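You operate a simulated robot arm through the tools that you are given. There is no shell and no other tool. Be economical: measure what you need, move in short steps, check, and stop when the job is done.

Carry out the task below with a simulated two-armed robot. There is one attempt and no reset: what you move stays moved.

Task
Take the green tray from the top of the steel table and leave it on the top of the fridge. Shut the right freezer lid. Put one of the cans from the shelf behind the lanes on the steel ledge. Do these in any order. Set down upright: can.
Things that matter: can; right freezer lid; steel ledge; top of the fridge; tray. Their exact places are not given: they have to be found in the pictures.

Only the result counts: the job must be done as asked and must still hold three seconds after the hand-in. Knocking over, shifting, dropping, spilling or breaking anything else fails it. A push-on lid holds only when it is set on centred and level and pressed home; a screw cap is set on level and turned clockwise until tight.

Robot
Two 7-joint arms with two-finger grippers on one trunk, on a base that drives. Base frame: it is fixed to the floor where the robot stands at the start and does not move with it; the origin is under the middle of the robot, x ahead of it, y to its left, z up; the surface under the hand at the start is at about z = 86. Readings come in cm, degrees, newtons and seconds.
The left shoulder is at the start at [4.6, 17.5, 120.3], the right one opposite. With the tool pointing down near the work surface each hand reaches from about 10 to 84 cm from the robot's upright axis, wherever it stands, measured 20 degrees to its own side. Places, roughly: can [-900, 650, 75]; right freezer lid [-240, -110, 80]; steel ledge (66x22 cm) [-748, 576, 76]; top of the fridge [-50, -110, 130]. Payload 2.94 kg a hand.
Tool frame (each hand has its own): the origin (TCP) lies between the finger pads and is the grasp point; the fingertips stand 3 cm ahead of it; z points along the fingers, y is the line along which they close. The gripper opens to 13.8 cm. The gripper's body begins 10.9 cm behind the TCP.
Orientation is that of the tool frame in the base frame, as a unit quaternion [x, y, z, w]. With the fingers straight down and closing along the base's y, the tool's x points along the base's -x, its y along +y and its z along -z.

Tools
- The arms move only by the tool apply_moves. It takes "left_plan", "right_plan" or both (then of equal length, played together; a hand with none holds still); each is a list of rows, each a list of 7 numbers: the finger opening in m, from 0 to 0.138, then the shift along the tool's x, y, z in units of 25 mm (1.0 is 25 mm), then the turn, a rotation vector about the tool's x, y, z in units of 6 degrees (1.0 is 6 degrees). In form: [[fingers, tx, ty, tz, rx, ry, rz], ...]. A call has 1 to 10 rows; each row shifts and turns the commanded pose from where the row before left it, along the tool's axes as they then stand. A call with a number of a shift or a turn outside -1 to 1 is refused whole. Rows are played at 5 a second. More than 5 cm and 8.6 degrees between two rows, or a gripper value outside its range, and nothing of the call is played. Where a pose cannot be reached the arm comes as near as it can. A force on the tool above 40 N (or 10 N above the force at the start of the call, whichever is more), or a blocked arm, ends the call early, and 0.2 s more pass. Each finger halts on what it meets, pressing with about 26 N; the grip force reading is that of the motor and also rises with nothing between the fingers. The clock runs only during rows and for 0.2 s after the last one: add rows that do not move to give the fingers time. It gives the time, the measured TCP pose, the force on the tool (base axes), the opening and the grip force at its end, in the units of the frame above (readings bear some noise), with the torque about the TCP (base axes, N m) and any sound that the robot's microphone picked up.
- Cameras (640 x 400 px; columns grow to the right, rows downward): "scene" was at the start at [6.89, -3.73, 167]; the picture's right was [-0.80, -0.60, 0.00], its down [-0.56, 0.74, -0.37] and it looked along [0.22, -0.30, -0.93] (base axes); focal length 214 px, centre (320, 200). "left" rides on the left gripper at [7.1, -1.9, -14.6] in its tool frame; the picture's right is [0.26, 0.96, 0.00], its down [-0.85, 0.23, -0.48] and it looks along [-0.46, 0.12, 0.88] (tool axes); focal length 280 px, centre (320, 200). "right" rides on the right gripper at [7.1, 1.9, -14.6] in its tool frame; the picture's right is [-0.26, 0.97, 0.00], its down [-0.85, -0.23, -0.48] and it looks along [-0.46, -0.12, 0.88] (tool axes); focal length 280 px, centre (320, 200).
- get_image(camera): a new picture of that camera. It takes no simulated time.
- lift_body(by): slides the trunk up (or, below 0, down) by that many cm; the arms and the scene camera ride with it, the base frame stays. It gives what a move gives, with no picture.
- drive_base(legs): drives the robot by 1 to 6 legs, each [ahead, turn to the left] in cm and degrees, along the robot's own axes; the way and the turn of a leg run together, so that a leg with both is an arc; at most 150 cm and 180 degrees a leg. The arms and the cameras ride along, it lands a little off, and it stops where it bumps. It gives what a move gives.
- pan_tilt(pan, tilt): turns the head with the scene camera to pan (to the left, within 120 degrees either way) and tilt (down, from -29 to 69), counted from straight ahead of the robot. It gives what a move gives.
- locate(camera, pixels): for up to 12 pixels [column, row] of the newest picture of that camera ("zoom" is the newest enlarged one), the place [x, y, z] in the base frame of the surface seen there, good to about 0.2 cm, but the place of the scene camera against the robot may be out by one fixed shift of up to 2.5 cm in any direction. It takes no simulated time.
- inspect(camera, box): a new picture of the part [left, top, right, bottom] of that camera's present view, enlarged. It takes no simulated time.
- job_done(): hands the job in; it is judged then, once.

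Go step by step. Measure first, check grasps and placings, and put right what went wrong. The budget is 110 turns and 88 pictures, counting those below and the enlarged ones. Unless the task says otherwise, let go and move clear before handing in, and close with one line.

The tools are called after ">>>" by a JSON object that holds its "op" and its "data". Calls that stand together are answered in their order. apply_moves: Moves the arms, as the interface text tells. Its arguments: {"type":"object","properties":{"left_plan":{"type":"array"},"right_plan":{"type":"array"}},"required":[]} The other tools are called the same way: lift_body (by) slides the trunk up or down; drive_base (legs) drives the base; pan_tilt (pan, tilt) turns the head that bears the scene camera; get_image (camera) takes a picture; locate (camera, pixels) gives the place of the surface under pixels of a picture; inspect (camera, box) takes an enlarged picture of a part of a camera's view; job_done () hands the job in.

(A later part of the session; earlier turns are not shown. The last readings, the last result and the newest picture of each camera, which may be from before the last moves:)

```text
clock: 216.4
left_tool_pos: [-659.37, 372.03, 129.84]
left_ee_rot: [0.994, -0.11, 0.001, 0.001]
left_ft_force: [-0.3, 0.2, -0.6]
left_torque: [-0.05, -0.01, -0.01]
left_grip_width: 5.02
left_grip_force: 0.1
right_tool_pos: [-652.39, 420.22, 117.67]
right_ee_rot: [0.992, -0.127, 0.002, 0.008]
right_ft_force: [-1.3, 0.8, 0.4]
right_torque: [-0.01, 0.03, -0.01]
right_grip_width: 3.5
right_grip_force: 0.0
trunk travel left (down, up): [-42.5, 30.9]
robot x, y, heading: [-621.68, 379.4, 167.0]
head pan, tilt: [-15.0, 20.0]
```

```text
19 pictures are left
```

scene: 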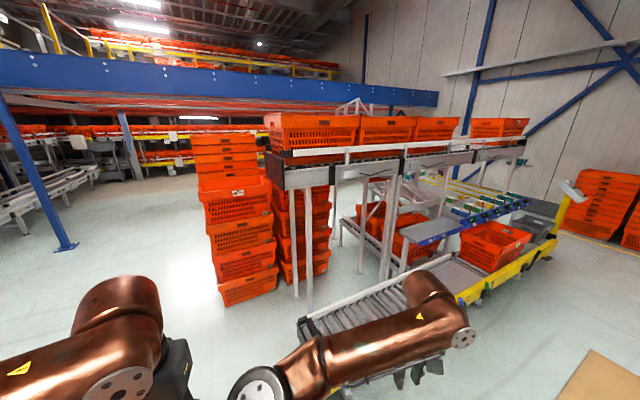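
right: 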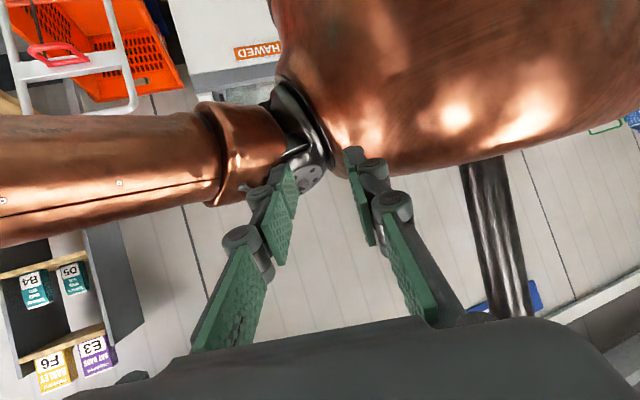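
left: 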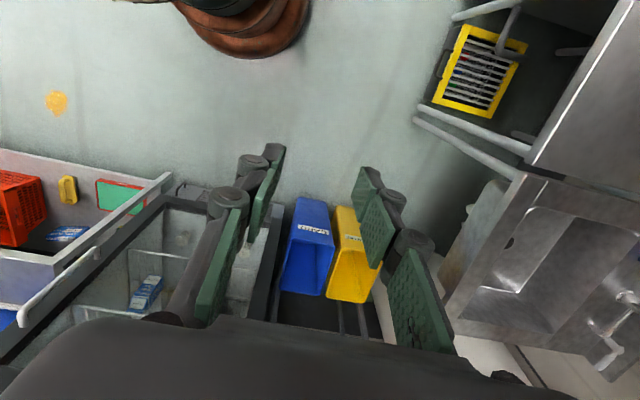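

The gray ledge is at (425,230). Measuring crate stacks and passage.

>>> {"op": "locate", "data": {"camera": "scene", "pixels": [[222, 305], [213, 260], [285, 275], [65, 248], [425, 230], [410, 238], [450, 232], [425, 218], [150, 200], [340, 240], [370, 195], [480, 200]]}}

>>> {"op": "inspect", "data": {"camera": "scene", "box": [330, 130, 570, 280]}}

```text
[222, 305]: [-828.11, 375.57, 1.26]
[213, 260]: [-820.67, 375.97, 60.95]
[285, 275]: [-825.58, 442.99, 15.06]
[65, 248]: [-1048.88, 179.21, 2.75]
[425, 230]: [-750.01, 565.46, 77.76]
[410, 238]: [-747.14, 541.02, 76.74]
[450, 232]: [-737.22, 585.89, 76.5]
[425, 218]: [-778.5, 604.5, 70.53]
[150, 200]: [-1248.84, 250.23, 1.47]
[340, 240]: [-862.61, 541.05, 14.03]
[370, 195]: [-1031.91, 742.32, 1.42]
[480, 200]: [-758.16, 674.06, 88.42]
```

```text
2.67 times, centred on (450, 205) of scene
```

zoom: 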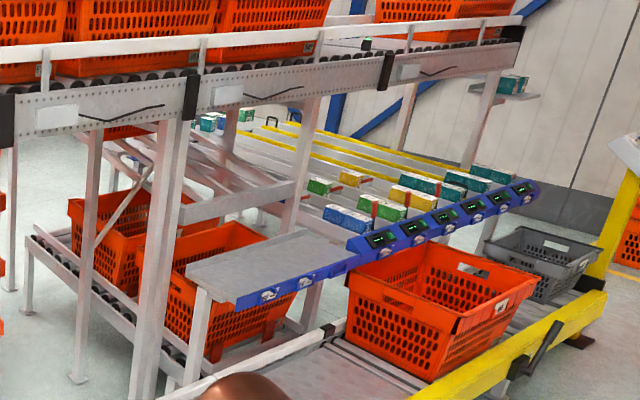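

The ledge top is z≈77 at x −735…−757, y 541…607. Going around the left end to see the rear shelf.

>>> {"op": "drive_base", "data": {"legs": [[0, 34], [125, 0], [120, 0], [0, -21], [135, 0], [0, -90]]}}

>>> {"op": "pan_tilt", "data": {"pan": -15, "tilt": 20}}

>>> {"op": "get_image", "data": {"camera": "scene"}}

```text
clock: 241.5
left_tool_pos: [-1001.74, 321.34, 129.9]
left_ee_rot: [-0.706, 0.709, 0.001, -0.001]
left_ft_force: [0.5, 0.2, 0.6]
left_torque: [0.02, 0.0, 0.01]
left_grip_width: 4.98
left_grip_force: 0.0
right_tool_pos: [-953.34, 324.99, 117.64]
right_ee_rot: [-0.694, 0.72, 0.003, -0.007]
right_ft_force: [0.0, 0.7, -0.4]
right_torque: [-0.03, 0.02, 0.0]
right_grip_width: 3.53
right_grip_force: 0.0
trunk travel left (down, up): [-42.5, 30.9]
robot x, y, heading: [-986.34, 285.83, 89.9]
head pan, tilt: [-15.0, 20.0]
```

```text
clock: 242.1
left_tool_pos: [-1001.81, 321.31, 129.68]
left_ee_rot: [-0.706, 0.709, 0.0, -0.001]
left_ft_force: [0.0, 0.7, 0.3]
left_torque: [0.04, -0.02, 0.02]
left_grip_width: 4.99
left_grip_force: 0.1
right_tool_pos: [-953.12, 324.97, 117.7]
right_ee_rot: [-0.694, 0.72, 0.003, -0.007]
right_ft_force: [-0.4, -0.4, 0.4]
right_torque: [0.01, 0.01, 0.02]
right_grip_width: 3.5
right_grip_force: 0.0
trunk travel left (down, up): [-42.5, 30.9]
robot x, y, heading: [-986.37, 285.67, 89.5]
head pan, tilt: [-15.0, 20.0]
```

```text
17 pictures are left
```

scene: 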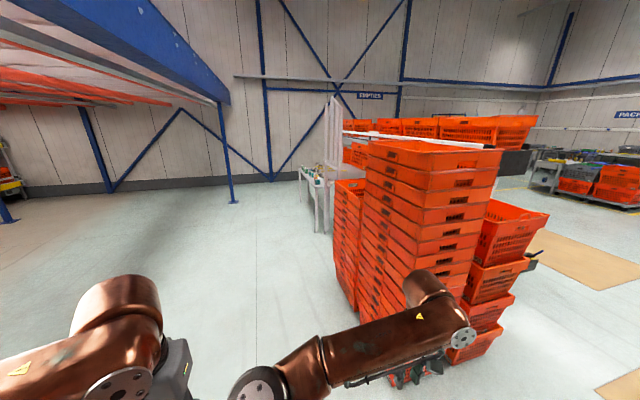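

The rear shelf with cans shows at (315,180). Driving alongside it.

>>> {"op": "locate", "data": {"camera": "scene", "pixels": [[345, 290], [340, 230], [300, 175], [322, 180], [328, 215], [312, 172]]}}

>>> {"op": "drive_base", "data": {"legs": [[0, 6], [150, 0], [150, 0], [50, 0], [0, -96]]}}

>>> {"op": "pan_tilt", "data": {"pan": 0, "tilt": 40}}

>>> {"op": "get_image", "data": {"camera": "scene"}}

```text
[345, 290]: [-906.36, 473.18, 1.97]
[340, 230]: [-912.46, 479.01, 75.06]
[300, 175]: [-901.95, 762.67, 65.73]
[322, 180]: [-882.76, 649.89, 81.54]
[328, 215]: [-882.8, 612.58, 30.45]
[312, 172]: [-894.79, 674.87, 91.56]
```

```text
clock: 263.7
left_tool_pos: [-984.88, 654.28, 129.69]
left_ee_rot: [-0.012, 1.0, 0.001, 0.0]
left_ft_force: [0.5, -0.4, 0.2]
left_torque: [0.02, 0.01, 0.02]
left_grip_width: 5.02
left_grip_force: 0.1
right_tool_pos: [-979.89, 605.95, 117.56]
right_ee_rot: [0.004, 1.0, 0.007, -0.002]
right_ft_force: [0.2, 0.4, -0.5]
right_torque: [-0.02, 0.03, 0.0]
right_grip_width: 3.5
right_grip_force: 0.1
trunk travel left (down, up): [-42.5, 30.9]
robot x, y, heading: [-1019.96, 637.9, 1.4]
head pan, tilt: [-15.0, 20.0]
```

```text
clock: 264.6
left_tool_pos: [-984.86, 654.18, 129.79]
left_ee_rot: [-0.013, 1.0, 0.0, -0.001]
left_ft_force: [0.0, 0.3, 0.8]
left_torque: [-0.02, 0.0, 0.03]
left_grip_width: 4.98
left_grip_force: 0.0
right_tool_pos: [-979.92, 605.85, 117.74]
right_ee_rot: [0.004, 1.0, 0.006, -0.003]
right_ft_force: [0.2, 0.1, -0.7]
right_torque: [-0.02, 0.01, 0.01]
right_grip_width: 3.55
right_grip_force: 0.1
trunk travel left (down, up): [-42.5, 30.9]
robot x, y, heading: [-1019.86, 638.2, 1.2]
head pan, tilt: [0.0, 40.0]
```

```text
16 pictures are left
```

scene: 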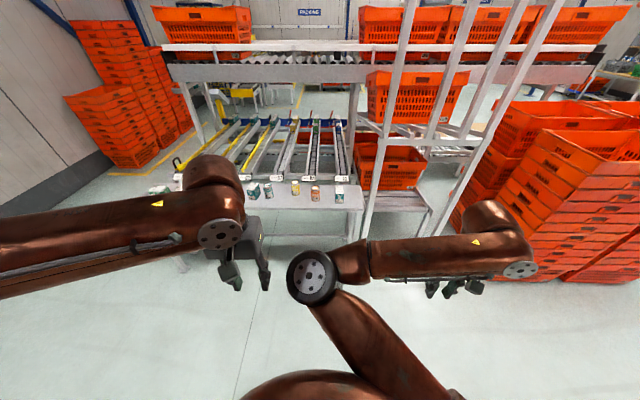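

Items stand on the shelf at (250–340,190). Zooming to identify cans and measuring.

>>> {"op": "inspect", "data": {"camera": "scene", "box": [140, 150, 370, 230]}}

>>> {"op": "locate", "data": {"camera": "scene", "pixels": [[252, 190], [267, 188], [295, 186], [315, 190], [338, 192], [316, 202], [280, 207], [355, 207], [250, 235]]}}

```text
2.78 times, centred on (255, 190) of scene
```

zoom: 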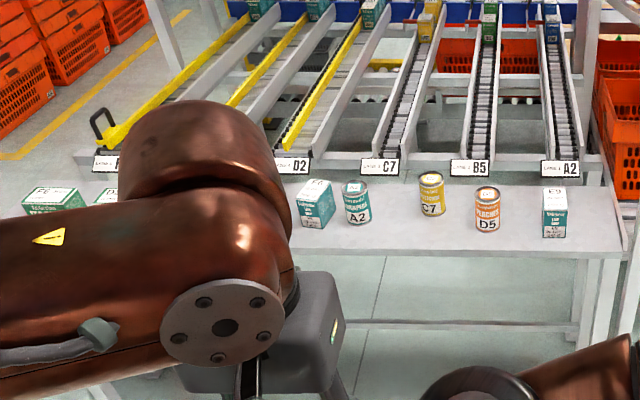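

```text
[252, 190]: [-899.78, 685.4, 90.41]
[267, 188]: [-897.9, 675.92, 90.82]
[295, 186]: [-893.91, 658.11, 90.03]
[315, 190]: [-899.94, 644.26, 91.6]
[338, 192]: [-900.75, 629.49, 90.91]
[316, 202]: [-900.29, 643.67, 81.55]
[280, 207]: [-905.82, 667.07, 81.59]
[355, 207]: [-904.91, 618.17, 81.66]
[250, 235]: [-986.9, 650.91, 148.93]
```

Cans: D5 (−899,644), C7 (−893,658), A2 (−897,676) with shelf top ≈80–81. I'll take the D5 can with the left hand, top-down. Driving closer.

>>> {"op": "locate", "data": {"camera": "scene", "pixels": [[300, 72], [380, 80], [397, 150], [362, 200]]}}

>>> {"op": "drive_base", "data": {"legs": [[0, -11], [54, 0], [0, 10]]}}

>>> {"op": "get_image", "data": {"camera": "left"}}

```text
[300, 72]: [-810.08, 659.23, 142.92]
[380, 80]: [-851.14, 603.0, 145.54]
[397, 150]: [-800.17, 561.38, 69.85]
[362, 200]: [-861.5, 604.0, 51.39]
```

```text
clock: 268.9
left_tool_pos: [-934.95, 645.81, 129.73]
left_ee_rot: [-0.009, 1.0, 0.001, -0.003]
left_ft_force: [0.0, 0.6, -0.4]
left_torque: [-0.02, 0.0, 0.0]
left_grip_width: 5.04
left_grip_force: 0.0
right_tool_pos: [-930.14, 597.45, 117.55]
right_ee_rot: [0.008, 1.0, 0.006, -0.003]
right_ft_force: [0.1, 0.4, 0.4]
right_torque: [0.0, -0.06, 0.02]
right_grip_width: 3.49
right_grip_force: 0.0
trunk travel left (down, up): [-42.5, 30.9]
robot x, y, heading: [-969.87, 629.61, 1.3]
head pan, tilt: [0.0, 40.0]
```

```text
14 pictures are left
```

left: 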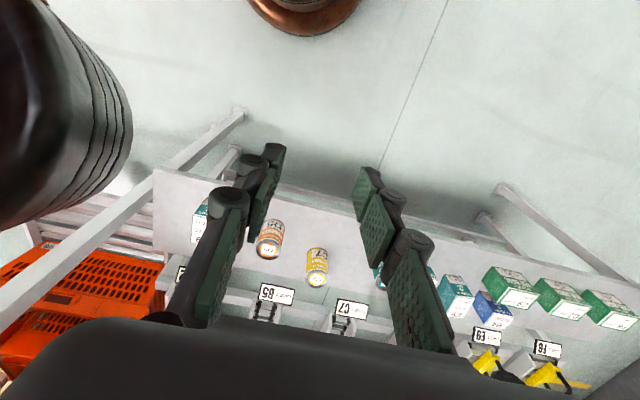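

>>> {"op": "locate", "data": {"camera": "left", "pixels": [[267, 253], [258, 250], [277, 255], [272, 225], [316, 280], [317, 252], [308, 279], [325, 281], [205, 235], [290, 240], [340, 225]]}}

>>> {"op": "inspect", "data": {"camera": "left", "box": [180, 180, 400, 320]}}

```text
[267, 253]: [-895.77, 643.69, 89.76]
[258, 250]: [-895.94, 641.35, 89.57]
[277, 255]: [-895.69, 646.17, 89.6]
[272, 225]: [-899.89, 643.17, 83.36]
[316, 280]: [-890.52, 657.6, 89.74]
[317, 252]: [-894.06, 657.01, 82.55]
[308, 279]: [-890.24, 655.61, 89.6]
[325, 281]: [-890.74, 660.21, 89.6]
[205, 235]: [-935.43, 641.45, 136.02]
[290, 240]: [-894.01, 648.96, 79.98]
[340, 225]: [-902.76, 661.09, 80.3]
```

```text
2.86 times, centred on (290, 250) of left
```

zoom: 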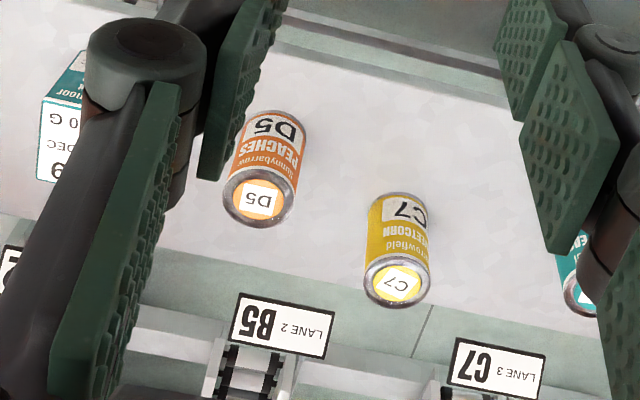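

D5 can: top centre (−896.5,643.7,89.7), Ø≈6, shelf z≈80.1. Moving the left hand above it.

>>> {"op": "apply_moves", "data": {"left_plan": [[0.09, -0.9, -0.07, 0.8, 0, 0, 0], [0.09, -0.9, -0.07, 0.8, 0, 0, 0], [0.09, -0.9, -0.07, 0.8, 0, 0, 0], [0.09, -0.9, -0.07, 0.8, 0, 0, 0], [0.09, -0.9, -0.07, 0.8, 0, 0, 0], [0.09, -0.9, -0.07, 0.8, 0, 0, 0], [0.09, -0.9, -0.07, 0.8, 0, 0, 0], [0.09, -0.9, -0.07, 0.8, 0, 0, 0], [0.09, -0.9, -0.07, 0.8, 0, 0, 0], [0.09, 0, 0, 0, 0, 0, 0]]}}

>>> {"op": "apply_moves", "data": {"left_plan": [[0.09, -0.9, -0.06, 0.6, 0, 0, 0], [0.09, -0.9, -0.06, 0.6, 0, 0, 0], [0.09, -0.9, -0.06, 0.6, 0, 0, 0], [0.09, -0.9, -0.06, 0.6, 0, 0, 0], [0.09, -0.9, -0.06, 0.6, 0, 0, 0], [0.09, -0.9, -0.06, 0.4, 0, 0, 0], [0.09, -0.9, -0.06, 0.2, 0, 0, 0], [0.09, 0, 0, 0, 0, 0, 0]]}}

>>> {"op": "get_image", "data": {"camera": "left"}}

```text
clock: 271.1
left_tool_pos: [-923.17, 648.16, 120.78]
left_ee_rot: [-0.011, 1.0, -0.001, -0.001]
left_ft_force: [-0.2, 0.7, 0.6]
left_torque: [0.03, 0.01, 0.01]
left_grip_width: 8.99
left_grip_force: 0.1
left hand out of reach, approached as far as the arm can: row 4, 5, 6, 7, 8, 9
right_tool_pos: [-930.2, 597.35, 117.65]
right_ee_rot: [0.008, 1.0, 0.007, -0.002]
right_ft_force: [-0.1, -0.1, -1.0]
right_torque: [0.0, 0.0, -0.03]
right_grip_width: 3.49
right_grip_force: 0.0
trunk travel left (down, up): [-42.5, 30.9]
robot x, y, heading: [-970.04, 629.57, 1.1]
head pan, tilt: [0.0, 40.0]
```

```text
clock: 272.9
left_tool_pos: [-920.96, 649.76, 118.39]
left_ee_rot: [-0.009, 1.0, 0.0, -0.002]
left_ft_force: [-0.7, -0.3, 0.4]
left_torque: [-0.02, 0.02, -0.03]
left_grip_width: 9.01
left_grip_force: 0.1
left hand out of reach, approached as far as the arm can: row 1, 2, 3, 4, 5, 6, 7
right_tool_pos: [-930.17, 597.29, 117.54]
right_ee_rot: [0.008, 1.0, 0.007, -0.002]
right_ft_force: [-0.5, -0.5, 0.7]
right_torque: [-0.02, 0.01, -0.01]
right_grip_width: 3.5
right_grip_force: 0.0
trunk travel left (down, up): [-42.5, 30.9]
robot x, y, heading: [-969.89, 629.48, 0.9]
head pan, tilt: [0.0, 40.0]
```

```text
12 pictures are left
```

left: 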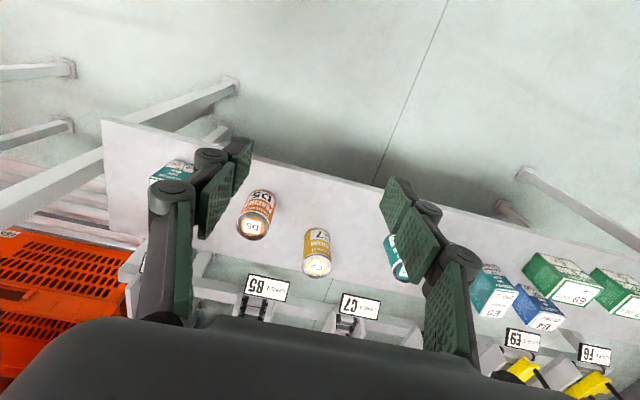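

The left arm can't stretch further in its present configuration. Testing whether it can descend here (free air in front of the shelf) before moving the base closer.

>>> {"op": "apply_moves", "data": {"left_plan": [[0.09, 0.3, -0.3, 0.6, 0, 0, 0], [0.09, 0, -0.3, 1, 0, 0, 0], [0.09, 0, -0.3, 1, 0, 0, 0], [0.09, 0, -0.3, 1, 0, 0, 0], [0.09, 0, 0, 1, 0, 0, 0], [0.09, 0, 0, 1, 0, 0, 0], [0.09, 0, 0, 1, 0, 0, 0], [0.09, 0, 0, 0, 0, 0, 0]]}}

>>> {"op": "pan_tilt", "data": {"pan": 0, "tilt": 60}}

>>> {"op": "get_image", "data": {"camera": "scene"}}

```text
clock: 274.8
left_tool_pos: [-923.69, 649.5, 107.19]
left_ee_rot: [-0.008, 1.0, -0.002, 0.0]
left_ft_force: [0.7, -0.1, 0.6]
left_torque: [0.02, -0.01, -0.01]
left_grip_width: 9.0
left_grip_force: 0.0
left hand out of reach, approached as far as the arm can: row 2, 3, 5, 6, 7
right_tool_pos: [-930.13, 597.33, 117.5]
right_ee_rot: [0.008, 1.0, 0.007, -0.003]
right_ft_force: [0.7, -0.2, -0.8]
right_torque: [0.02, -0.01, -0.04]
right_grip_width: 3.49
right_grip_force: 0.0
trunk travel left (down, up): [-42.5, 30.9]
robot x, y, heading: [-970.4, 629.84, 1.1]
head pan, tilt: [0.0, 40.0]
```

```text
clock: 275.6
left_tool_pos: [-923.81, 649.43, 107.12]
left_ee_rot: [-0.009, 1.0, 0.0, 0.0]
left_ft_force: [0.8, -0.2, 0.2]
left_torque: [0.01, -0.01, -0.01]
left_grip_width: 8.99
left_grip_force: 0.1
right_tool_pos: [-930.22, 597.38, 117.59]
right_ee_rot: [0.008, 1.0, 0.006, -0.003]
right_ft_force: [0.1, -0.1, -0.9]
right_torque: [0.03, 0.0, -0.01]
right_grip_width: 3.5
right_grip_force: 0.0
trunk travel left (down, up): [-42.5, 30.9]
robot x, y, heading: [-969.57, 629.45, 0.9]
head pan, tilt: [0.0, 60.0]
```

```text
11 pictures are left
```

scene: 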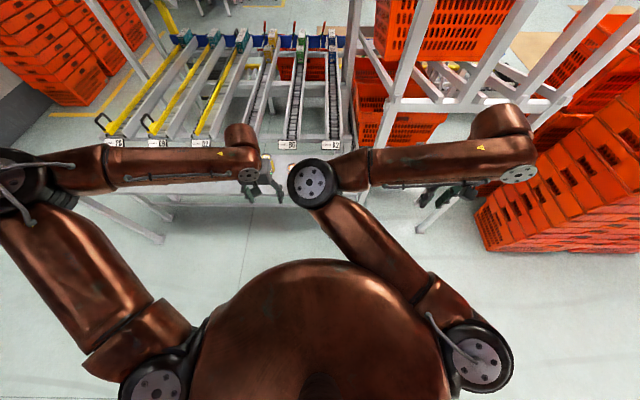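

The left elbow is swung wide with the forearm inward. Moving the hand outward (+y) to open it, to see whether it can then extend and descend.

>>> {"op": "apply_moves", "data": {"left_plan": [[0.09, 0, 0.9, 0, 0, 0, 0], [0.09, 0, 0.9, 0, 0, 0, 0], [0.09, 0, 0.9, 0, 0, 0, 0], [0.09, 0, 0.9, 0, 0, 0, 0], [0.09, 0, 0.9, 0, 0, 0, 0], [0.09, 0, 0.9, 0, 0, 0, 0], [0.09, 0, 0.9, 0, 0, 0, 0], [0.09, 0, 0.9, 0, 0, 0, 0], [0.09, 0, 0.9, 0, 0, 0, 0], [0.09, 0, 0, 0, 0, 0, 0]]}}

>>> {"op": "apply_moves", "data": {"left_plan": [[0.09, -0.9, 0, 0.3, 0, 0, 0], [0.09, -0.9, 0, 0.3, 0, 0, 0], [0.09, -0.9, 0, 0.3, 0, 0, 0], [0.09, -0.9, 0, 0.3, 0, 0, 0], [0.09, -0.9, 0, 0, 0, 0, 0], [0.09, 0, 0, 0, 0, 0, 0]]}}

```text
clock: 277.8
left_tool_pos: [-923.98, 669.82, 107.29]
left_ee_rot: [-0.01, 1.0, 0.001, -0.001]
left_ft_force: [0.4, -0.2, 0.7]
left_torque: [0.0, -0.02, -0.03]
left_grip_width: 8.98
left_grip_force: 0.1
right_tool_pos: [-930.21, 597.36, 117.59]
right_ee_rot: [0.008, 1.0, 0.007, -0.003]
right_ft_force: [0.0, 0.0, 0.1]
right_torque: [0.04, 0.0, 0.02]
right_grip_width: 3.51
right_grip_force: 0.1
trunk travel left (down, up): [-42.5, 30.9]
robot x, y, heading: [-970.09, 629.78, 1.0]
head pan, tilt: [0.0, 60.0]
```

```text
clock: 279.2
left_tool_pos: [-913.16, 669.88, 104.27]
left_ee_rot: [-0.009, 1.0, 0.001, -0.001]
left_ft_force: [-0.8, -0.1, 0.5]
left_torque: [0.03, -0.01, 0.01]
left_grip_width: 9.01
left_grip_force: 0.1
right_tool_pos: [-930.14, 597.32, 117.62]
right_ee_rot: [0.008, 1.0, 0.007, -0.002]
right_ft_force: [-0.4, 0.6, -0.5]
right_torque: [0.03, -0.02, 0.0]
right_grip_width: 3.51
right_grip_force: 0.0
trunk travel left (down, up): [-42.5, 30.9]
robot x, y, heading: [-969.37, 629.83, 0.8]
head pan, tilt: [0.0, 60.0]
```

Now it extends properly. I'll take the C7 can (top centre ≈(−890.6,657.7)), which has the widest gaps; base forward 15 cm.

>>> {"op": "drive_base", "data": {"legs": [[15, 0]]}}

>>> {"op": "apply_moves", "data": {"left_plan": [[0.1, -0.2, -0.8, 0, 0, 0, 0], [0.1, -0.2, -0.8, 0, 0, 0, 0], [0.1, -0.2, -0.8, 0, 0, 0, 0], [0.1, -0.2, -0.8, 0, 0, 0, 0], [0.1, 0, -0.8, 0, 0, 0, 0], [0.1, 0, 0, 0, 0, 0, 0]]}}

>>> {"op": "get_image", "data": {"camera": "left"}}

```text
clock: 280.5
left_tool_pos: [-898.95, 670.38, 104.83]
left_ee_rot: [-0.011, 1.0, 0.001, 0.003]
left_ft_force: [-0.5, -1.4, 1.3]
left_torque: [-0.04, -0.06, 0.02]
left_grip_width: 9.02
left_grip_force: 0.0
right_tool_pos: [-915.97, 597.68, 117.89]
right_ee_rot: [0.006, 1.0, 0.007, 0.001]
right_ft_force: [-1.4, -0.3, 0.9]
right_torque: [0.01, -0.09, 0.05]
right_grip_width: 3.48
right_grip_force: 0.0
trunk travel left (down, up): [-42.5, 30.9]
robot x, y, heading: [-955.31, 629.66, 1.1]
head pan, tilt: [0.0, 60.0]
```

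```text
clock: 281.9
left_tool_pos: [-899.1, 661.86, 105.74]
left_ee_rot: [-0.011, 1.0, 0.0, 0.0]
left_ft_force: [-0.3, 0.0, 0.2]
left_torque: [0.01, 0.0, 0.0]
left_grip_width: 10.0
left_grip_force: 0.0
left hand out of reach, approached as far as the arm can: row 3, 4, 5
right_tool_pos: [-915.59, 597.78, 117.62]
right_ee_rot: [0.007, 1.0, 0.007, -0.001]
right_ft_force: [-0.7, 0.3, 0.3]
right_torque: [-0.03, -0.01, 0.02]
right_grip_width: 3.52
right_grip_force: 0.0
trunk travel left (down, up): [-42.5, 30.9]
robot x, y, heading: [-954.8, 629.89, 1.1]
head pan, tilt: [0.0, 60.0]
```

```text
10 pictures are left
```

left: 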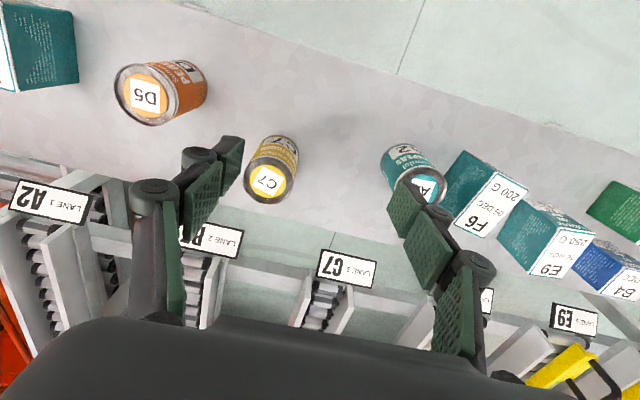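

The arm's inward limit is left+32. Turning the base 10° right makes the can fall in the arm's easy zone.

>>> {"op": "drive_base", "data": {"legs": [[0, -10]]}}

>>> {"op": "locate", "data": {"camera": "left", "pixels": [[268, 183], [252, 180], [284, 186], [268, 198], [277, 150]]}}

```text
clock: 283.0
left_tool_pos: [-894.5, 651.69, 105.86]
left_ee_rot: [0.076, 0.997, 0.0, 0.001]
left_ft_force: [-0.8, -0.7, -0.4]
left_torque: [0.01, -0.02, 0.01]
left_grip_width: 10.0
left_grip_force: 0.0
right_tool_pos: [-921.72, 591.31, 117.64]
right_ee_rot: [0.092, 0.996, 0.008, 0.0]
right_ft_force: [0.1, -0.1, -0.5]
right_torque: [0.0, 0.0, -0.03]
right_grip_width: 3.52
right_grip_force: 0.0
trunk travel left (down, up): [-42.5, 30.9]
robot x, y, heading: [-955.23, 630.06, -8.7]
head pan, tilt: [0.0, 60.0]
```

```text
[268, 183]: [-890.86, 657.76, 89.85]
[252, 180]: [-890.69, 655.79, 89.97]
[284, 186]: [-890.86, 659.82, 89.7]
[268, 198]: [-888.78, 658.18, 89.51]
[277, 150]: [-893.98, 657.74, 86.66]
```

C7 centre is (−890.9,657.8). Aligning.

>>> {"op": "apply_moves", "data": {"left_plan": [[0.1, -0.26, 0.66, 0, 0, 0, 0], [0.1, -0.26, 0.66, 0, 0, 0, 0], [0.1, -0.26, 0.66, 0, 0, 0, 0], [0.1, -0.26, 0.66, 0, 0, 0, 0], [0.1, 0, 0, 0.8, 0, 0, 0], [0.1, 0, 0, 0.8, 0, 0, 0], [0.1, 0, 0, 0.8, 0, 0, 0], [0.1, 0, 0, 0, 0, 0, 0]]}}

>>> {"op": "get_image", "data": {"camera": "left"}}

```text
clock: 284.8
left_tool_pos: [-892.67, 658.74, 100.37]
left_ee_rot: [0.076, 0.997, 0.0, 0.002]
left_ft_force: [0.5, 0.3, 0.6]
left_torque: [-0.06, 0.0, 0.0]
left_grip_width: 10.02
left_grip_force: 0.1
left hand out of reach, approached as far as the arm can: row 5, 6, 7
right_tool_pos: [-921.6, 591.37, 117.64]
right_ee_rot: [0.092, 0.996, 0.006, -0.001]
right_ft_force: [0.1, 0.1, 0.4]
right_torque: [-0.03, -0.01, 0.03]
right_grip_width: 3.49
right_grip_force: 0.1
trunk travel left (down, up): [-42.5, 30.9]
robot x, y, heading: [-955.21, 629.72, -8.9]
head pan, tilt: [0.0, 60.0]
```

```text
9 pictures are left
```

left: 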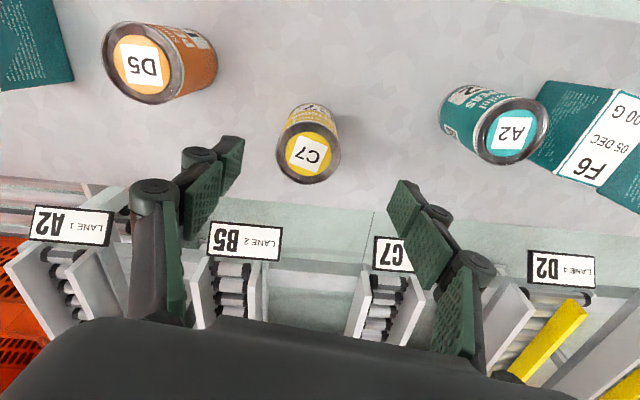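

The arm can't go lower by itself, but the trunk can. Correcting xy, then lowering the body by 8.

>>> {"op": "apply_moves", "data": {"left_plan": [[0.1, -0.4, -0.12, -0.1, 0, 0, 0], [0.1, -0.4, -0.12, -0.1, 0, 0, 0], [0.1, 0, 0, 0, 0, 0, 0]]}}

>>> {"op": "lift_body", "data": {"by": -6}}

```text
clock: 285.6
left_tool_pos: [-891.98, 658.43, 101.57]
left_ee_rot: [0.076, 0.997, -0.001, 0.002]
left_ft_force: [0.1, 0.4, -0.8]
left_torque: [0.02, 0.05, 0.02]
left_grip_width: 10.02
left_grip_force: 0.1
left hand out of reach, approached as far as the arm can: row 1, 2
right_tool_pos: [-921.65, 591.4, 117.76]
right_ee_rot: [0.093, 0.996, 0.006, -0.001]
right_ft_force: [0.7, 0.7, -0.9]
right_torque: [0.0, 0.01, 0.01]
right_grip_width: 3.54
right_grip_force: 0.0
trunk travel left (down, up): [-42.5, 30.9]
robot x, y, heading: [-955.03, 629.72, -8.6]
head pan, tilt: [0.0, 60.0]
```

```text
clock: 286.6
left_tool_pos: [-891.94, 658.4, 95.67]
left_ee_rot: [0.075, 0.997, 0.0, 0.001]
left_ft_force: [-0.5, -0.6, 1.0]
left_torque: [-0.01, 0.0, 0.03]
left_grip_width: 10.0
left_grip_force: 0.0
right_tool_pos: [-921.55, 591.41, 111.74]
right_ee_rot: [0.092, 0.996, 0.006, 0.0]
right_ft_force: [0.1, -0.3, 0.6]
right_torque: [-0.01, -0.02, 0.01]
right_grip_width: 3.52
right_grip_force: 0.1
trunk travel left (down, up): [-36.5, 36.9]
robot x, y, heading: [-955.0, 630.11, -8.5]
head pan, tilt: [0.0, 60.0]
```

1 cm short in x; nudging the base 1 cm ahead.

>>> {"op": "drive_base", "data": {"legs": [[1.2, 0]]}}

>>> {"op": "lift_body", "data": {"by": -4}}

>>> {"op": "get_image", "data": {"camera": "left"}}

```text
clock: 287.4
left_tool_pos: [-890.77, 658.33, 95.67]
left_ee_rot: [0.077, 0.997, 0.0, 0.001]
left_ft_force: [0.0, -1.1, 0.2]
left_torque: [0.03, -0.02, 0.01]
left_grip_width: 10.01
left_grip_force: 0.0
right_tool_pos: [-920.52, 591.16, 111.67]
right_ee_rot: [0.092, 0.996, 0.006, -0.001]
right_ft_force: [0.7, -1.0, 0.0]
right_torque: [0.0, -0.03, -0.01]
right_grip_width: 3.51
right_grip_force: 0.1
trunk travel left (down, up): [-36.5, 36.9]
robot x, y, heading: [-953.91, 629.69, -8.5]
head pan, tilt: [0.0, 60.0]
```

```text
clock: 288.2
left_tool_pos: [-890.84, 658.25, 91.79]
left_ee_rot: [0.076, 0.997, 0.0, 0.002]
left_ft_force: [0.6, -0.4, 0.8]
left_torque: [0.02, -0.02, 0.0]
left_grip_width: 9.99
left_grip_force: 0.1
right_tool_pos: [-920.54, 591.2, 107.74]
right_ee_rot: [0.092, 0.996, 0.006, 0.001]
right_ft_force: [-1.0, 0.8, -0.5]
right_torque: [-0.02, -0.04, 0.01]
right_grip_width: 3.49
right_grip_force: 0.1
trunk travel left (down, up): [-32.5, 40.9]
robot x, y, heading: [-954.14, 629.65, -8.8]
head pan, tilt: [0.0, 60.0]
```

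```text
8 pictures are left
```

left: 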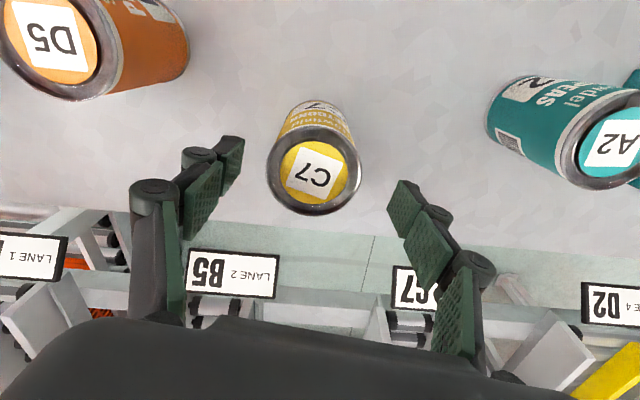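

The can is centred between the fingers. Lowering 6.3 cm more (TCP z≈85.5) and closing.

>>> {"op": "lift_body", "data": {"by": -6.2}}

>>> {"op": "apply_moves", "data": {"left_plan": [[0.03, 0, 0, 0, 0, 0, 0], [0.03, 0, 0, 0, 0, 0, 0], [0.03, 0, 0, 0, 0, 0, 0], [0.03, 0, 0, 0, 0, 0, 0], [0.03, 0, 0, 0, 0, 0, 0], [0.03, 0, 0, 0, 0, 0, 0]]}}

>>> {"op": "get_image", "data": {"camera": "left"}}

```text
clock: 289.2
left_tool_pos: [-890.68, 658.28, 85.43]
left_ee_rot: [0.076, 0.997, -0.001, 0.002]
left_ft_force: [0.0, 1.2, -0.3]
left_torque: [0.0, -0.03, 0.03]
left_grip_width: 10.01
left_grip_force: 0.0
right_tool_pos: [-920.48, 591.23, 101.57]
right_ee_rot: [0.092, 0.996, 0.006, 0.001]
right_ft_force: [-0.2, 0.0, 0.8]
right_torque: [-0.01, -0.03, -0.04]
right_grip_width: 3.49
right_grip_force: 0.0
trunk travel left (down, up): [-26.3, 47.1]
robot x, y, heading: [-953.82, 629.41, -8.9]
head pan, tilt: [0.0, 60.0]
```

```text
clock: 290.6
left_tool_pos: [-890.67, 658.23, 85.48]
left_ee_rot: [0.075, 0.997, 0.0, 0.0]
left_ft_force: [-1.9, -0.8, 5.4]
left_torque: [-0.06, 0.12, 0.01]
left_grip_width: 5.88
left_grip_force: 26.5
right_tool_pos: [-920.4, 591.18, 101.44]
right_ee_rot: [0.092, 0.996, 0.006, 0.0]
right_ft_force: [0.4, -0.3, -0.6]
right_torque: [-0.02, 0.0, 0.02]
right_grip_width: 3.5
right_grip_force: 0.1
trunk travel left (down, up): [-26.3, 47.1]
robot x, y, heading: [-953.77, 629.7, -9.1]
head pan, tilt: [0.0, 60.0]
```

```text
7 pictures are left
```

left: 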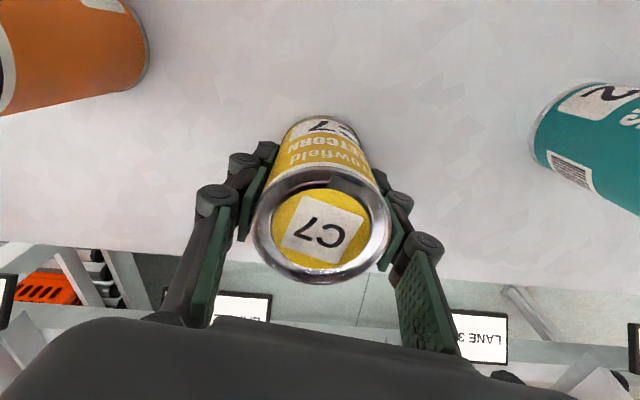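

The can is gripped (width 5.88). Lifting with the trunk, then backing out and driving round to the ledge side.

>>> {"op": "lift_body", "data": {"by": 25}}

>>> {"op": "drive_base", "data": {"legs": [[-65, 0], [0, -81], [150, 0], [150, 0], [75, 0]]}}

```text
clock: 293.2
left_tool_pos: [-891.18, 658.42, 111.97]
left_ee_rot: [0.076, 0.997, -0.002, 0.016]
left_ft_force: [0.4, -0.2, -3.8]
left_torque: [-0.02, 0.0, 0.01]
left_grip_width: 5.86
left_grip_force: 25.9
right_tool_pos: [-920.32, 591.23, 126.4]
right_ee_rot: [0.093, 0.996, 0.006, -0.002]
right_ft_force: [-1.4, -0.1, 0.1]
right_torque: [0.06, 0.01, -0.01]
right_grip_width: 3.5
right_grip_force: 0.0
trunk travel left (down, up): [-51.3, 22.1]
robot x, y, heading: [-954.36, 629.8, -8.6]
head pan, tilt: [0.0, 60.0]
```

```text
clock: 318.1
left_tool_pos: [-992.77, 204.42, 112.02]
left_ee_rot: [0.716, 0.698, -0.012, 0.011]
left_ft_force: [-1.1, -0.2, -2.6]
left_torque: [0.02, 0.02, 0.0]
left_grip_width: 5.86
left_grip_force: 25.5
right_tool_pos: [-1062.98, 225.06, 126.55]
right_ee_rot: [0.728, 0.686, 0.005, 0.003]
right_ft_force: [0.4, -0.1, -0.2]
right_torque: [0.02, -0.02, -0.01]
right_grip_width: 3.5
right_grip_force: 0.3
trunk travel left (down, up): [-51.3, 22.1]
robot x, y, heading: [-1029.13, 263.28, -91.4]
head pan, tilt: [0.0, 60.0]
```

Can held. Turning left and driving along +x past the crates, then north in front of the conveyor.

>>> {"op": "drive_base", "data": {"legs": [[-8, 0], [0, 91], [150, 0], [150, 0], [105, 0], [0, 90]]}}

>>> {"op": "pan_tilt", "data": {"pan": 45, "tilt": 35}}

>>> {"op": "get_image", "data": {"camera": "scene"}}

```text
clock: 320.1
left_tool_pos: [-985.27, 221.7, 114.1]
left_ee_rot: [0.663, 0.747, -0.033, 0.028]
left_ft_force: [0.1, -2.2, -4.8]
left_torque: [0.19, 0.03, 0.04]
left_grip_width: 5.88
left_grip_force: 25.7
right_tool_pos: [-1057.71, 234.11, 127.18]
right_ee_rot: [0.683, 0.73, -0.007, 0.026]
right_ft_force: [0.0, -1.5, -0.6]
right_torque: [0.21, 0.04, 0.01]
right_grip_width: 3.54
right_grip_force: 0.0
trunk travel left (down, up): [-51.3, 22.1]
robot x, y, heading: [-1028.88, 271.4, -83.8]
head pan, tilt: [0.0, 60.0]
stopped in leg 2: the robot was blocked; the commanded pose is now the measured one
```

```text
clock: 321.2
left_tool_pos: [-985.28, 222.37, 114.39]
left_ee_rot: [0.663, 0.747, -0.035, 0.031]
left_ft_force: [0.5, 1.4, -2.7]
left_torque: [-0.09, 0.02, 0.0]
left_grip_width: 5.84
left_grip_force: 25.4
right_tool_pos: [-1057.58, 234.72, 127.46]
right_ee_rot: [0.682, 0.731, -0.009, 0.028]
right_ft_force: [0.2, 0.4, 0.0]
right_torque: [-0.13, 0.06, 0.0]
right_grip_width: 3.48
right_grip_force: 0.1
trunk travel left (down, up): [-51.3, 22.1]
robot x, y, heading: [-1029.17, 270.88, -83.8]
head pan, tilt: [45.0, 35.0]
```

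```text
6 pictures are left
```

scene: 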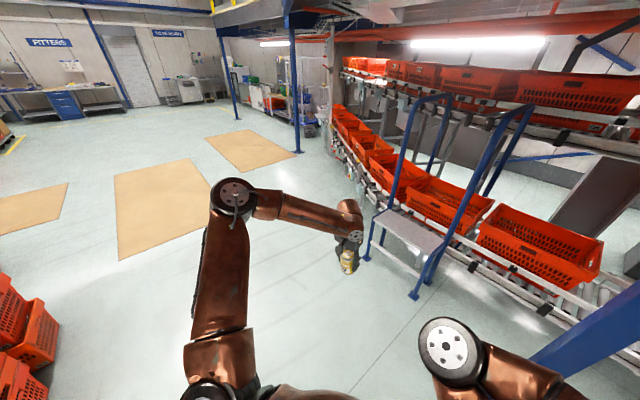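

The column at (600,350) seems near the right arm. Locating.

>>> {"op": "locate", "data": {"camera": "scene", "pixels": [[600, 340], [560, 360], [635, 300], [450, 345], [530, 380], [350, 262], [237, 195], [350, 235]]}}

```text
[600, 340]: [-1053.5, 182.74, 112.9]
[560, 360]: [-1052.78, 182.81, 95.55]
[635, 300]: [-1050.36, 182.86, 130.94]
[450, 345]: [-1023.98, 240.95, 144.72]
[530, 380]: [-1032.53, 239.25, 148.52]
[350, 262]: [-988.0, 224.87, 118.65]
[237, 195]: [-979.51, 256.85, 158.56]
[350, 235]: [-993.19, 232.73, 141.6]
```

Column is ~45 cm from the right hand; backing up a bit more for safety before turning again.

>>> {"op": "drive_base", "data": {"legs": [[-22, 0]]}}

>>> {"op": "drive_base", "data": {"legs": [[0, 45]]}}

```text
clock: 322.9
left_tool_pos: [-987.87, 243.76, 114.17]
left_ee_rot: [0.666, 0.745, -0.033, 0.029]
left_ft_force: [-0.1, 0.4, -2.7]
left_torque: [0.05, 0.01, -0.01]
left_grip_width: 5.85
left_grip_force: 25.6
right_tool_pos: [-1060.17, 256.47, 127.01]
right_ee_rot: [0.683, 0.73, -0.007, 0.027]
right_ft_force: [0.1, -0.7, 0.1]
right_torque: [0.06, -0.02, -0.04]
right_grip_width: 3.5
right_grip_force: 0.0
trunk travel left (down, up): [-51.3, 22.1]
robot x, y, heading: [-1031.15, 293.5, -84.0]
head pan, tilt: [45.0, 35.0]
```

```text
clock: 325.4
left_tool_pos: [-965.46, 289.89, 114.07]
left_ee_rot: [0.324, 0.945, -0.019, 0.04]
left_ft_force: [-0.3, 0.6, -3.4]
left_torque: [-0.07, -0.01, 0.01]
left_grip_width: 5.85
left_grip_force: 25.9
right_tool_pos: [-1025.0, 247.2, 127.1]
right_ee_rot: [0.347, 0.937, 0.004, 0.027]
right_ft_force: [-0.4, -0.5, -0.7]
right_torque: [-0.01, -0.03, -0.03]
right_grip_width: 3.52
right_grip_force: 0.0
trunk travel left (down, up): [-51.3, 22.1]
robot x, y, heading: [-1031.51, 293.5, -38.5]
head pan, tilt: [45.0, 35.0]
```

Turn works. Continuing the route: diagonal, along +x, then turn north.

>>> {"op": "drive_base", "data": {"legs": [[45, 0], [0, 38.5], [150, 0], [150, 0], [76, 0], [0, 90]]}}

>>> {"op": "drive_base", "data": {"legs": [[150, 0], [130, 0]]}}

>>> {"op": "pan_tilt", "data": {"pan": 60, "tilt": 35}}

>>> {"op": "get_image", "data": {"camera": "scene"}}

```text
clock: 351.6
left_tool_pos: [-659.71, 329.64, 114.12]
left_ee_rot: [0.727, -0.686, -0.028, -0.034]
left_ft_force: [-0.5, -0.4, -3.8]
left_torque: [0.0, -0.01, -0.01]
left_grip_width: 5.89
left_grip_force: 25.8
right_tool_pos: [-588.32, 312.88, 127.1]
right_ee_rot: [0.709, -0.704, -0.026, -0.008]
right_ft_force: [-0.2, 0.0, 0.3]
right_torque: [0.01, 0.01, 0.01]
right_grip_width: 3.52
right_grip_force: 0.1
trunk travel left (down, up): [-51.3, 22.1]
robot x, y, heading: [-619.39, 277.81, 92.7]
head pan, tilt: [45.0, 35.0]
```

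```text
clock: 365.2
left_tool_pos: [-657.15, 613.68, 114.01]
left_ee_rot: [-0.704, 0.709, 0.027, 0.035]
left_ft_force: [-0.6, -0.8, -3.1]
left_torque: [0.0, 0.0, -0.01]
left_grip_width: 5.88
left_grip_force: 25.8
right_tool_pos: [-586.83, 592.16, 126.89]
right_ee_rot: [-0.685, 0.728, 0.027, 0.009]
right_ft_force: [0.9, 0.6, -1.0]
right_torque: [-0.01, 0.03, -0.03]
right_grip_width: 3.53
right_grip_force: 0.1
trunk travel left (down, up): [-51.3, 22.1]
robot x, y, heading: [-620.0, 558.69, 88.8]
head pan, tilt: [45.0, 35.0]
```

```text
clock: 365.9
left_tool_pos: [-657.11, 613.67, 114.1]
left_ee_rot: [-0.703, 0.71, 0.027, 0.035]
left_ft_force: [0.1, -0.1, -3.7]
left_torque: [0.0, 0.03, -0.01]
left_grip_width: 5.89
left_grip_force: 26.0
right_tool_pos: [-586.92, 592.07, 127.01]
right_ee_rot: [-0.685, 0.728, 0.026, 0.01]
right_ft_force: [0.8, -0.2, -0.3]
right_torque: [0.01, 0.01, -0.01]
right_grip_width: 3.51
right_grip_force: 0.0
trunk travel left (down, up): [-51.3, 22.1]
robot x, y, heading: [-619.99, 559.15, 88.6]
head pan, tilt: [60.0, 35.0]
```

```text
5 pictures are left
```

scene: 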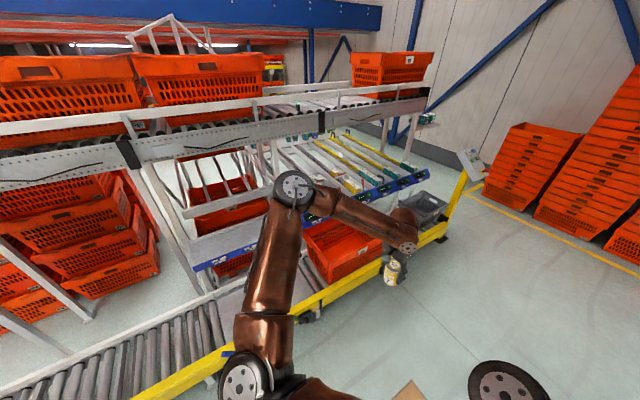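

The ledge is at about (225,240), conveyor rail in front. Measuring.

>>> {"op": "locate", "data": {"camera": "scene", "pixels": [[200, 250], [225, 242], [250, 235], [205, 240], [312, 305], [355, 282], [200, 375], [310, 240], [230, 150], [140, 165], [340, 250], [175, 220]]}}

>>> {"op": "inspect", "data": {"camera": "scene", "box": [150, 130, 390, 330]}}

```text
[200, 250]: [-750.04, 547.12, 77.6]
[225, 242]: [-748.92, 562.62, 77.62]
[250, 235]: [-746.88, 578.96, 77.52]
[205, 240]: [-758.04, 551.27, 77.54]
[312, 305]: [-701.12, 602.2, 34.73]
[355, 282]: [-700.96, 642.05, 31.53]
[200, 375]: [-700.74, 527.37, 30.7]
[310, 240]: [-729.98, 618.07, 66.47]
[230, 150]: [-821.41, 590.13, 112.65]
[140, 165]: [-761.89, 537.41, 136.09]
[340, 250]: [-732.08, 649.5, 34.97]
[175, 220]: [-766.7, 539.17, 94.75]
```

```text
2.00 times, centred on (270, 230) of scene
```

zoom: 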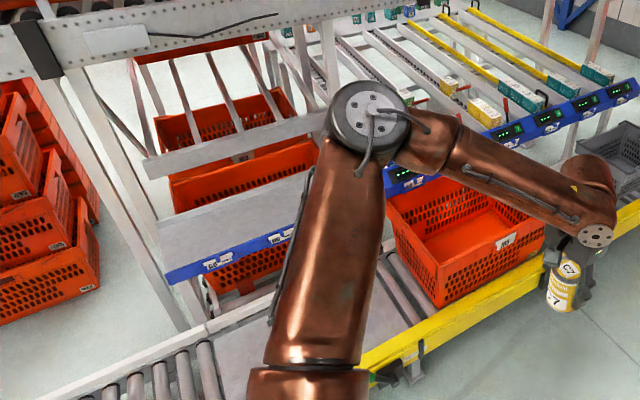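

Ledge true top ≈76, x −737…−759; conveyor rail face at x=−701, so the base may go to x≈−672. Driving into position, facing −x.

>>> {"op": "drive_base", "data": {"legs": [[51, 0], [0, 91.4]]}}

>>> {"op": "apply_moves", "data": {"left_plan": [[0.03, 0, 0, 0, -0.05, 0.42, 0], [0.03, 0, 0, 0, -0.05, 0.42, 0], [0.03, -0.7, 0, 0, 0, 0, 0], [0.03, -0.7, 0, 0, 0, 0, 0], [0.03, -0.7, 0, 0, 0, 0, 0], [0.03, -0.7, 0, 0, 0, 0, 0], [0.03, -0.7, 0, 0, 0, 0, 0], [0.03, -0.7, 0, 0, 0, 0, 0], [0.03, 0, 0, 0, 0, 0, 0]]}}

```text
clock: 372.8
left_tool_pos: [-672.02, 570.31, 114.06]
left_ee_rot: [0.999, 0.013, -0.043, -0.004]
left_ft_force: [-0.1, 0.4, -3.3]
left_torque: [-0.02, 0.0, -0.05]
left_grip_width: 5.86
left_grip_force: 25.8
right_tool_pos: [-653.03, 641.18, 127.0]
right_ee_rot: [1.0, -0.012, -0.024, 0.013]
right_ft_force: [-0.6, -0.7, 0.3]
right_torque: [0.0, -0.03, 0.02]
right_grip_width: 3.52
right_grip_force: 0.0
trunk travel left (down, up): [-51.3, 22.1]
robot x, y, heading: [-619.0, 609.19, -179.5]
head pan, tilt: [60.0, 35.0]
```

```text
clock: 374.8
left_tool_pos: [-677.09, 568.66, 115.86]
left_ee_rot: [1.0, 0.013, 0.0, 0.0]
left_ft_force: [0.0, 0.2, -4.1]
left_torque: [0.03, 0.01, 0.03]
left_grip_width: 5.86
left_grip_force: 25.4
left hand out of reach, approached as far as the arm can: row 5, 6, 7, 8
right_tool_pos: [-652.95, 641.2, 126.97]
right_ee_rot: [1.0, -0.012, -0.024, 0.012]
right_ft_force: [0.3, 0.7, -0.5]
right_torque: [-0.02, 0.01, -0.01]
right_grip_width: 3.5
right_grip_force: 0.0
trunk travel left (down, up): [-51.3, 22.1]
robot x, y, heading: [-619.01, 609.74, -179.3]
head pan, tilt: [60.0, 35.0]
```

Hand is vertical now, reach radius ~71 at 35° left. I'll position the base at (−669,573) with heading 145° so that the hand falls on the ledge.

>>> {"op": "drive_base", "data": {"legs": [[0, 36], [61, 0], [0, -71.5]]}}

>>> {"op": "inspect", "data": {"camera": "left", "box": [0, 0, 640, 400]}}

```text
clock: 383.1
left_tool_pos: [-739.18, 572.03, 115.8]
left_ee_rot: [0.957, -0.289, 0.0, -0.001]
left_ft_force: [0.6, 0.4, -3.3]
left_torque: [0.01, 0.05, 0.0]
left_grip_width: 5.87
left_grip_force: 26.0
right_tool_pos: [-677.54, 617.39, 126.96]
right_ee_rot: [0.949, -0.314, -0.028, 0.004]
right_ft_force: [-1.0, -0.1, 0.6]
right_torque: [-0.01, 0.0, -0.03]
right_grip_width: 3.49
right_grip_force: 0.0
trunk travel left (down, up): [-51.3, 22.1]
robot x, y, heading: [-667.91, 571.77, 145.5]
head pan, tilt: [60.0, 35.0]
```

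```text
1.00 times, centred on (320, 200) of left (not enlarged: the box is as wide or as high as the picture)
```

zoom: 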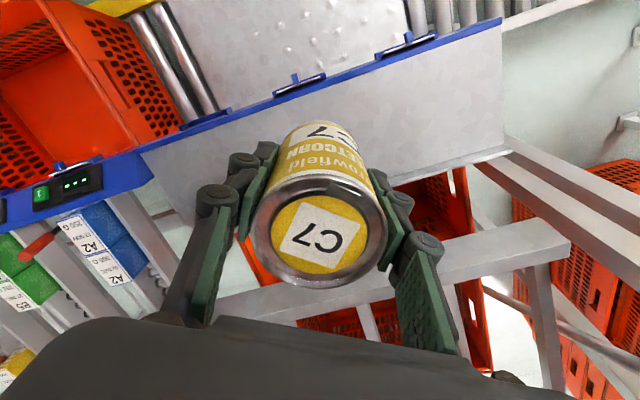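

The can is over the ledge area. Locating the ledge's edges from the wrist camera.

>>> {"op": "locate", "data": {"camera": "left", "pixels": [[200, 125], [400, 62], [480, 35], [480, 152], [430, 165], [230, 170], [450, 100], [180, 150], [400, 52], [300, 90]]}}

```text
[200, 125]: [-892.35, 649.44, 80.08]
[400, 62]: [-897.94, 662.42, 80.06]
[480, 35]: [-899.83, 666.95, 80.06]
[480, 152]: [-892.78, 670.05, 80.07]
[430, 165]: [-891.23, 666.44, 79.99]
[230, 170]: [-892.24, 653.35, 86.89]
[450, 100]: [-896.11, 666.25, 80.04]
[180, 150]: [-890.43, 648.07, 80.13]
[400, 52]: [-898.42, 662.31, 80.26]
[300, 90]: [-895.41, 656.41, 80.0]
```

>>> {"op": "locate", "data": {"camera": "zoom", "pixels": [[200, 132], [400, 66], [480, 40], [480, 152], [430, 165], [230, 170], [450, 100], [180, 150], [400, 52], [300, 105], [540, 240], [420, 40]]}}

```text
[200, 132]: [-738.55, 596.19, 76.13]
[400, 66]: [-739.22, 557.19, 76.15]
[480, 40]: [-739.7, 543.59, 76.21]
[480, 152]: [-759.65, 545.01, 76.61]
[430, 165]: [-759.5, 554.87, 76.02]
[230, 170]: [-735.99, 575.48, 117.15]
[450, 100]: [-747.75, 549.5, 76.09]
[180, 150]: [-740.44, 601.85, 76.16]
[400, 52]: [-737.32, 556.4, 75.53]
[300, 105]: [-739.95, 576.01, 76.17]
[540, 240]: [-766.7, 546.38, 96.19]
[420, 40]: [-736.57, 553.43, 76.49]
```

Ledge top z=76.15, x −738.5…−759.6. Nudging the base 6 cm ahead (−4.9 in x) and trying a little arm extension.

>>> {"op": "drive_base", "data": {"legs": [[6, 0]]}}

>>> {"op": "apply_moves", "data": {"left_plan": [[0.03, -0.4, 0.28, 0, 0, 0, 0], [0.03, -0.4, 0.28, 0, 0, 0, 0], [0.03, -0.4, 0.28, 0, 0, 0, 0], [0.03, 0, 0, 0, 0, 0, 0]]}}

```text
clock: 384.1
left_tool_pos: [-743.98, 575.26, 115.87]
left_ee_rot: [0.957, -0.289, -0.002, -0.003]
left_ft_force: [-0.6, 0.3, -4.8]
left_torque: [-0.03, -0.07, 0.03]
left_grip_width: 5.87
left_grip_force: 26.2
right_tool_pos: [-683.08, 621.27, 127.82]
right_ee_rot: [0.955, -0.295, -0.014, -0.004]
right_ft_force: [-1.1, 1.0, 0.5]
right_torque: [-0.03, -0.11, -0.02]
right_grip_width: 3.51
right_grip_force: 0.1
trunk travel left (down, up): [-51.3, 22.1]
robot x, y, heading: [-672.73, 575.31, 145.8]
head pan, tilt: [60.0, 35.0]
```

```text
clock: 385.1
left_tool_pos: [-745.1, 573.14, 117.42]
left_ee_rot: [0.957, -0.29, -0.015, -0.008]
left_ft_force: [1.1, -2.0, -2.0]
left_torque: [0.12, 0.02, 0.02]
left_grip_width: 5.88
left_grip_force: 26.3
right_tool_pos: [-680.49, 619.63, 128.72]
right_ee_rot: [0.957, -0.288, -0.024, -0.01]
right_ft_force: [1.2, -0.9, 1.1]
right_torque: [0.12, 0.15, 0.0]
right_grip_width: 3.52
right_grip_force: 0.1
trunk travel left (down, up): [-51.3, 22.1]
robot x, y, heading: [-673.27, 574.81, 145.7]
head pan, tilt: [60.0, 35.0]
```

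The right hand also shifted slightly, hinting at contact/rocking of the base with the rail. Backing off 2 cm.

>>> {"op": "drive_base", "data": {"legs": [[-2, 0]]}}

>>> {"op": "apply_moves", "data": {"left_plan": [[0.03, 0, 0, 0, 0, 0, 0], [0.03, 0, 0, 0, 0, 0, 0], [0.03, 0, 0, 0, 0, 0, 0]]}}

```text
clock: 385.9
left_tool_pos: [-744.68, 573.36, 116.32]
left_ee_rot: [0.957, -0.289, -0.007, -0.003]
left_ft_force: [-1.5, 0.8, -4.5]
left_torque: [-0.07, -0.06, -0.04]
left_grip_width: 5.85
left_grip_force: 25.9
right_tool_pos: [-680.05, 619.49, 127.93]
right_ee_rot: [0.956, -0.293, -0.017, -0.004]
right_ft_force: [-1.5, 1.1, 0.0]
right_torque: [-0.11, -0.1, -0.04]
right_grip_width: 3.51
right_grip_force: 0.1
trunk travel left (down, up): [-51.3, 22.1]
robot x, y, heading: [-671.32, 573.89, 145.6]
head pan, tilt: [60.0, 35.0]
```

```text
clock: 386.7
left_tool_pos: [-744.41, 572.77, 116.74]
left_ee_rot: [0.957, -0.289, -0.01, -0.005]
left_ft_force: [0.1, -0.5, -2.2]
left_torque: [0.02, -0.01, -0.01]
left_grip_width: 5.88
left_grip_force: 25.9
right_tool_pos: [-679.63, 619.02, 128.1]
right_ee_rot: [0.956, -0.293, -0.019, -0.005]
right_ft_force: [0.3, -0.3, 0.5]
right_torque: [0.08, 0.01, 0.0]
right_grip_width: 3.53
right_grip_force: 0.1
trunk travel left (down, up): [-51.3, 22.1]
robot x, y, heading: [-671.29, 573.85, 145.7]
head pan, tilt: [60.0, 35.0]
```

Still ~1.4° off rest attitude; backing 2.5 cm more so the base is clear.

>>> {"op": "drive_base", "data": {"legs": [[-2.5, 0]]}}

>>> {"op": "apply_moves", "data": {"left_plan": [[0.03, 0, 0, 0, 0, 0, 0], [0.03, 0, 0, 0, 0, 0, 0]]}}

```text
clock: 387.5
left_tool_pos: [-742.62, 571.7, 116.32]
left_ee_rot: [0.957, -0.288, -0.007, -0.004]
left_ft_force: [-0.5, -0.1, -4.1]
left_torque: [-0.03, -0.04, -0.02]
left_grip_width: 5.86
left_grip_force: 25.7
right_tool_pos: [-678.09, 617.97, 127.94]
right_ee_rot: [0.956, -0.292, -0.018, -0.005]
right_ft_force: [-1.3, 0.6, -0.7]
right_torque: [-0.02, -0.07, 0.0]
right_grip_width: 3.52
right_grip_force: 0.1
trunk travel left (down, up): [-51.3, 22.1]
robot x, y, heading: [-669.33, 572.48, 145.6]
head pan, tilt: [60.0, 35.0]
```

```text
clock: 388.1
left_tool_pos: [-742.27, 571.48, 116.7]
left_ee_rot: [0.958, -0.288, -0.009, -0.005]
left_ft_force: [-0.6, -0.7, -2.7]
left_torque: [0.02, -0.02, -0.02]
left_grip_width: 5.86
left_grip_force: 26.2
right_tool_pos: [-677.67, 617.62, 128.04]
right_ee_rot: [0.956, -0.293, -0.019, -0.005]
right_ft_force: [-0.4, -0.2, 1.0]
right_torque: [0.01, 0.01, -0.01]
right_grip_width: 3.51
right_grip_force: 0.0
trunk travel left (down, up): [-51.3, 22.1]
robot x, y, heading: [-669.42, 572.23, 145.3]
head pan, tilt: [60.0, 35.0]
```

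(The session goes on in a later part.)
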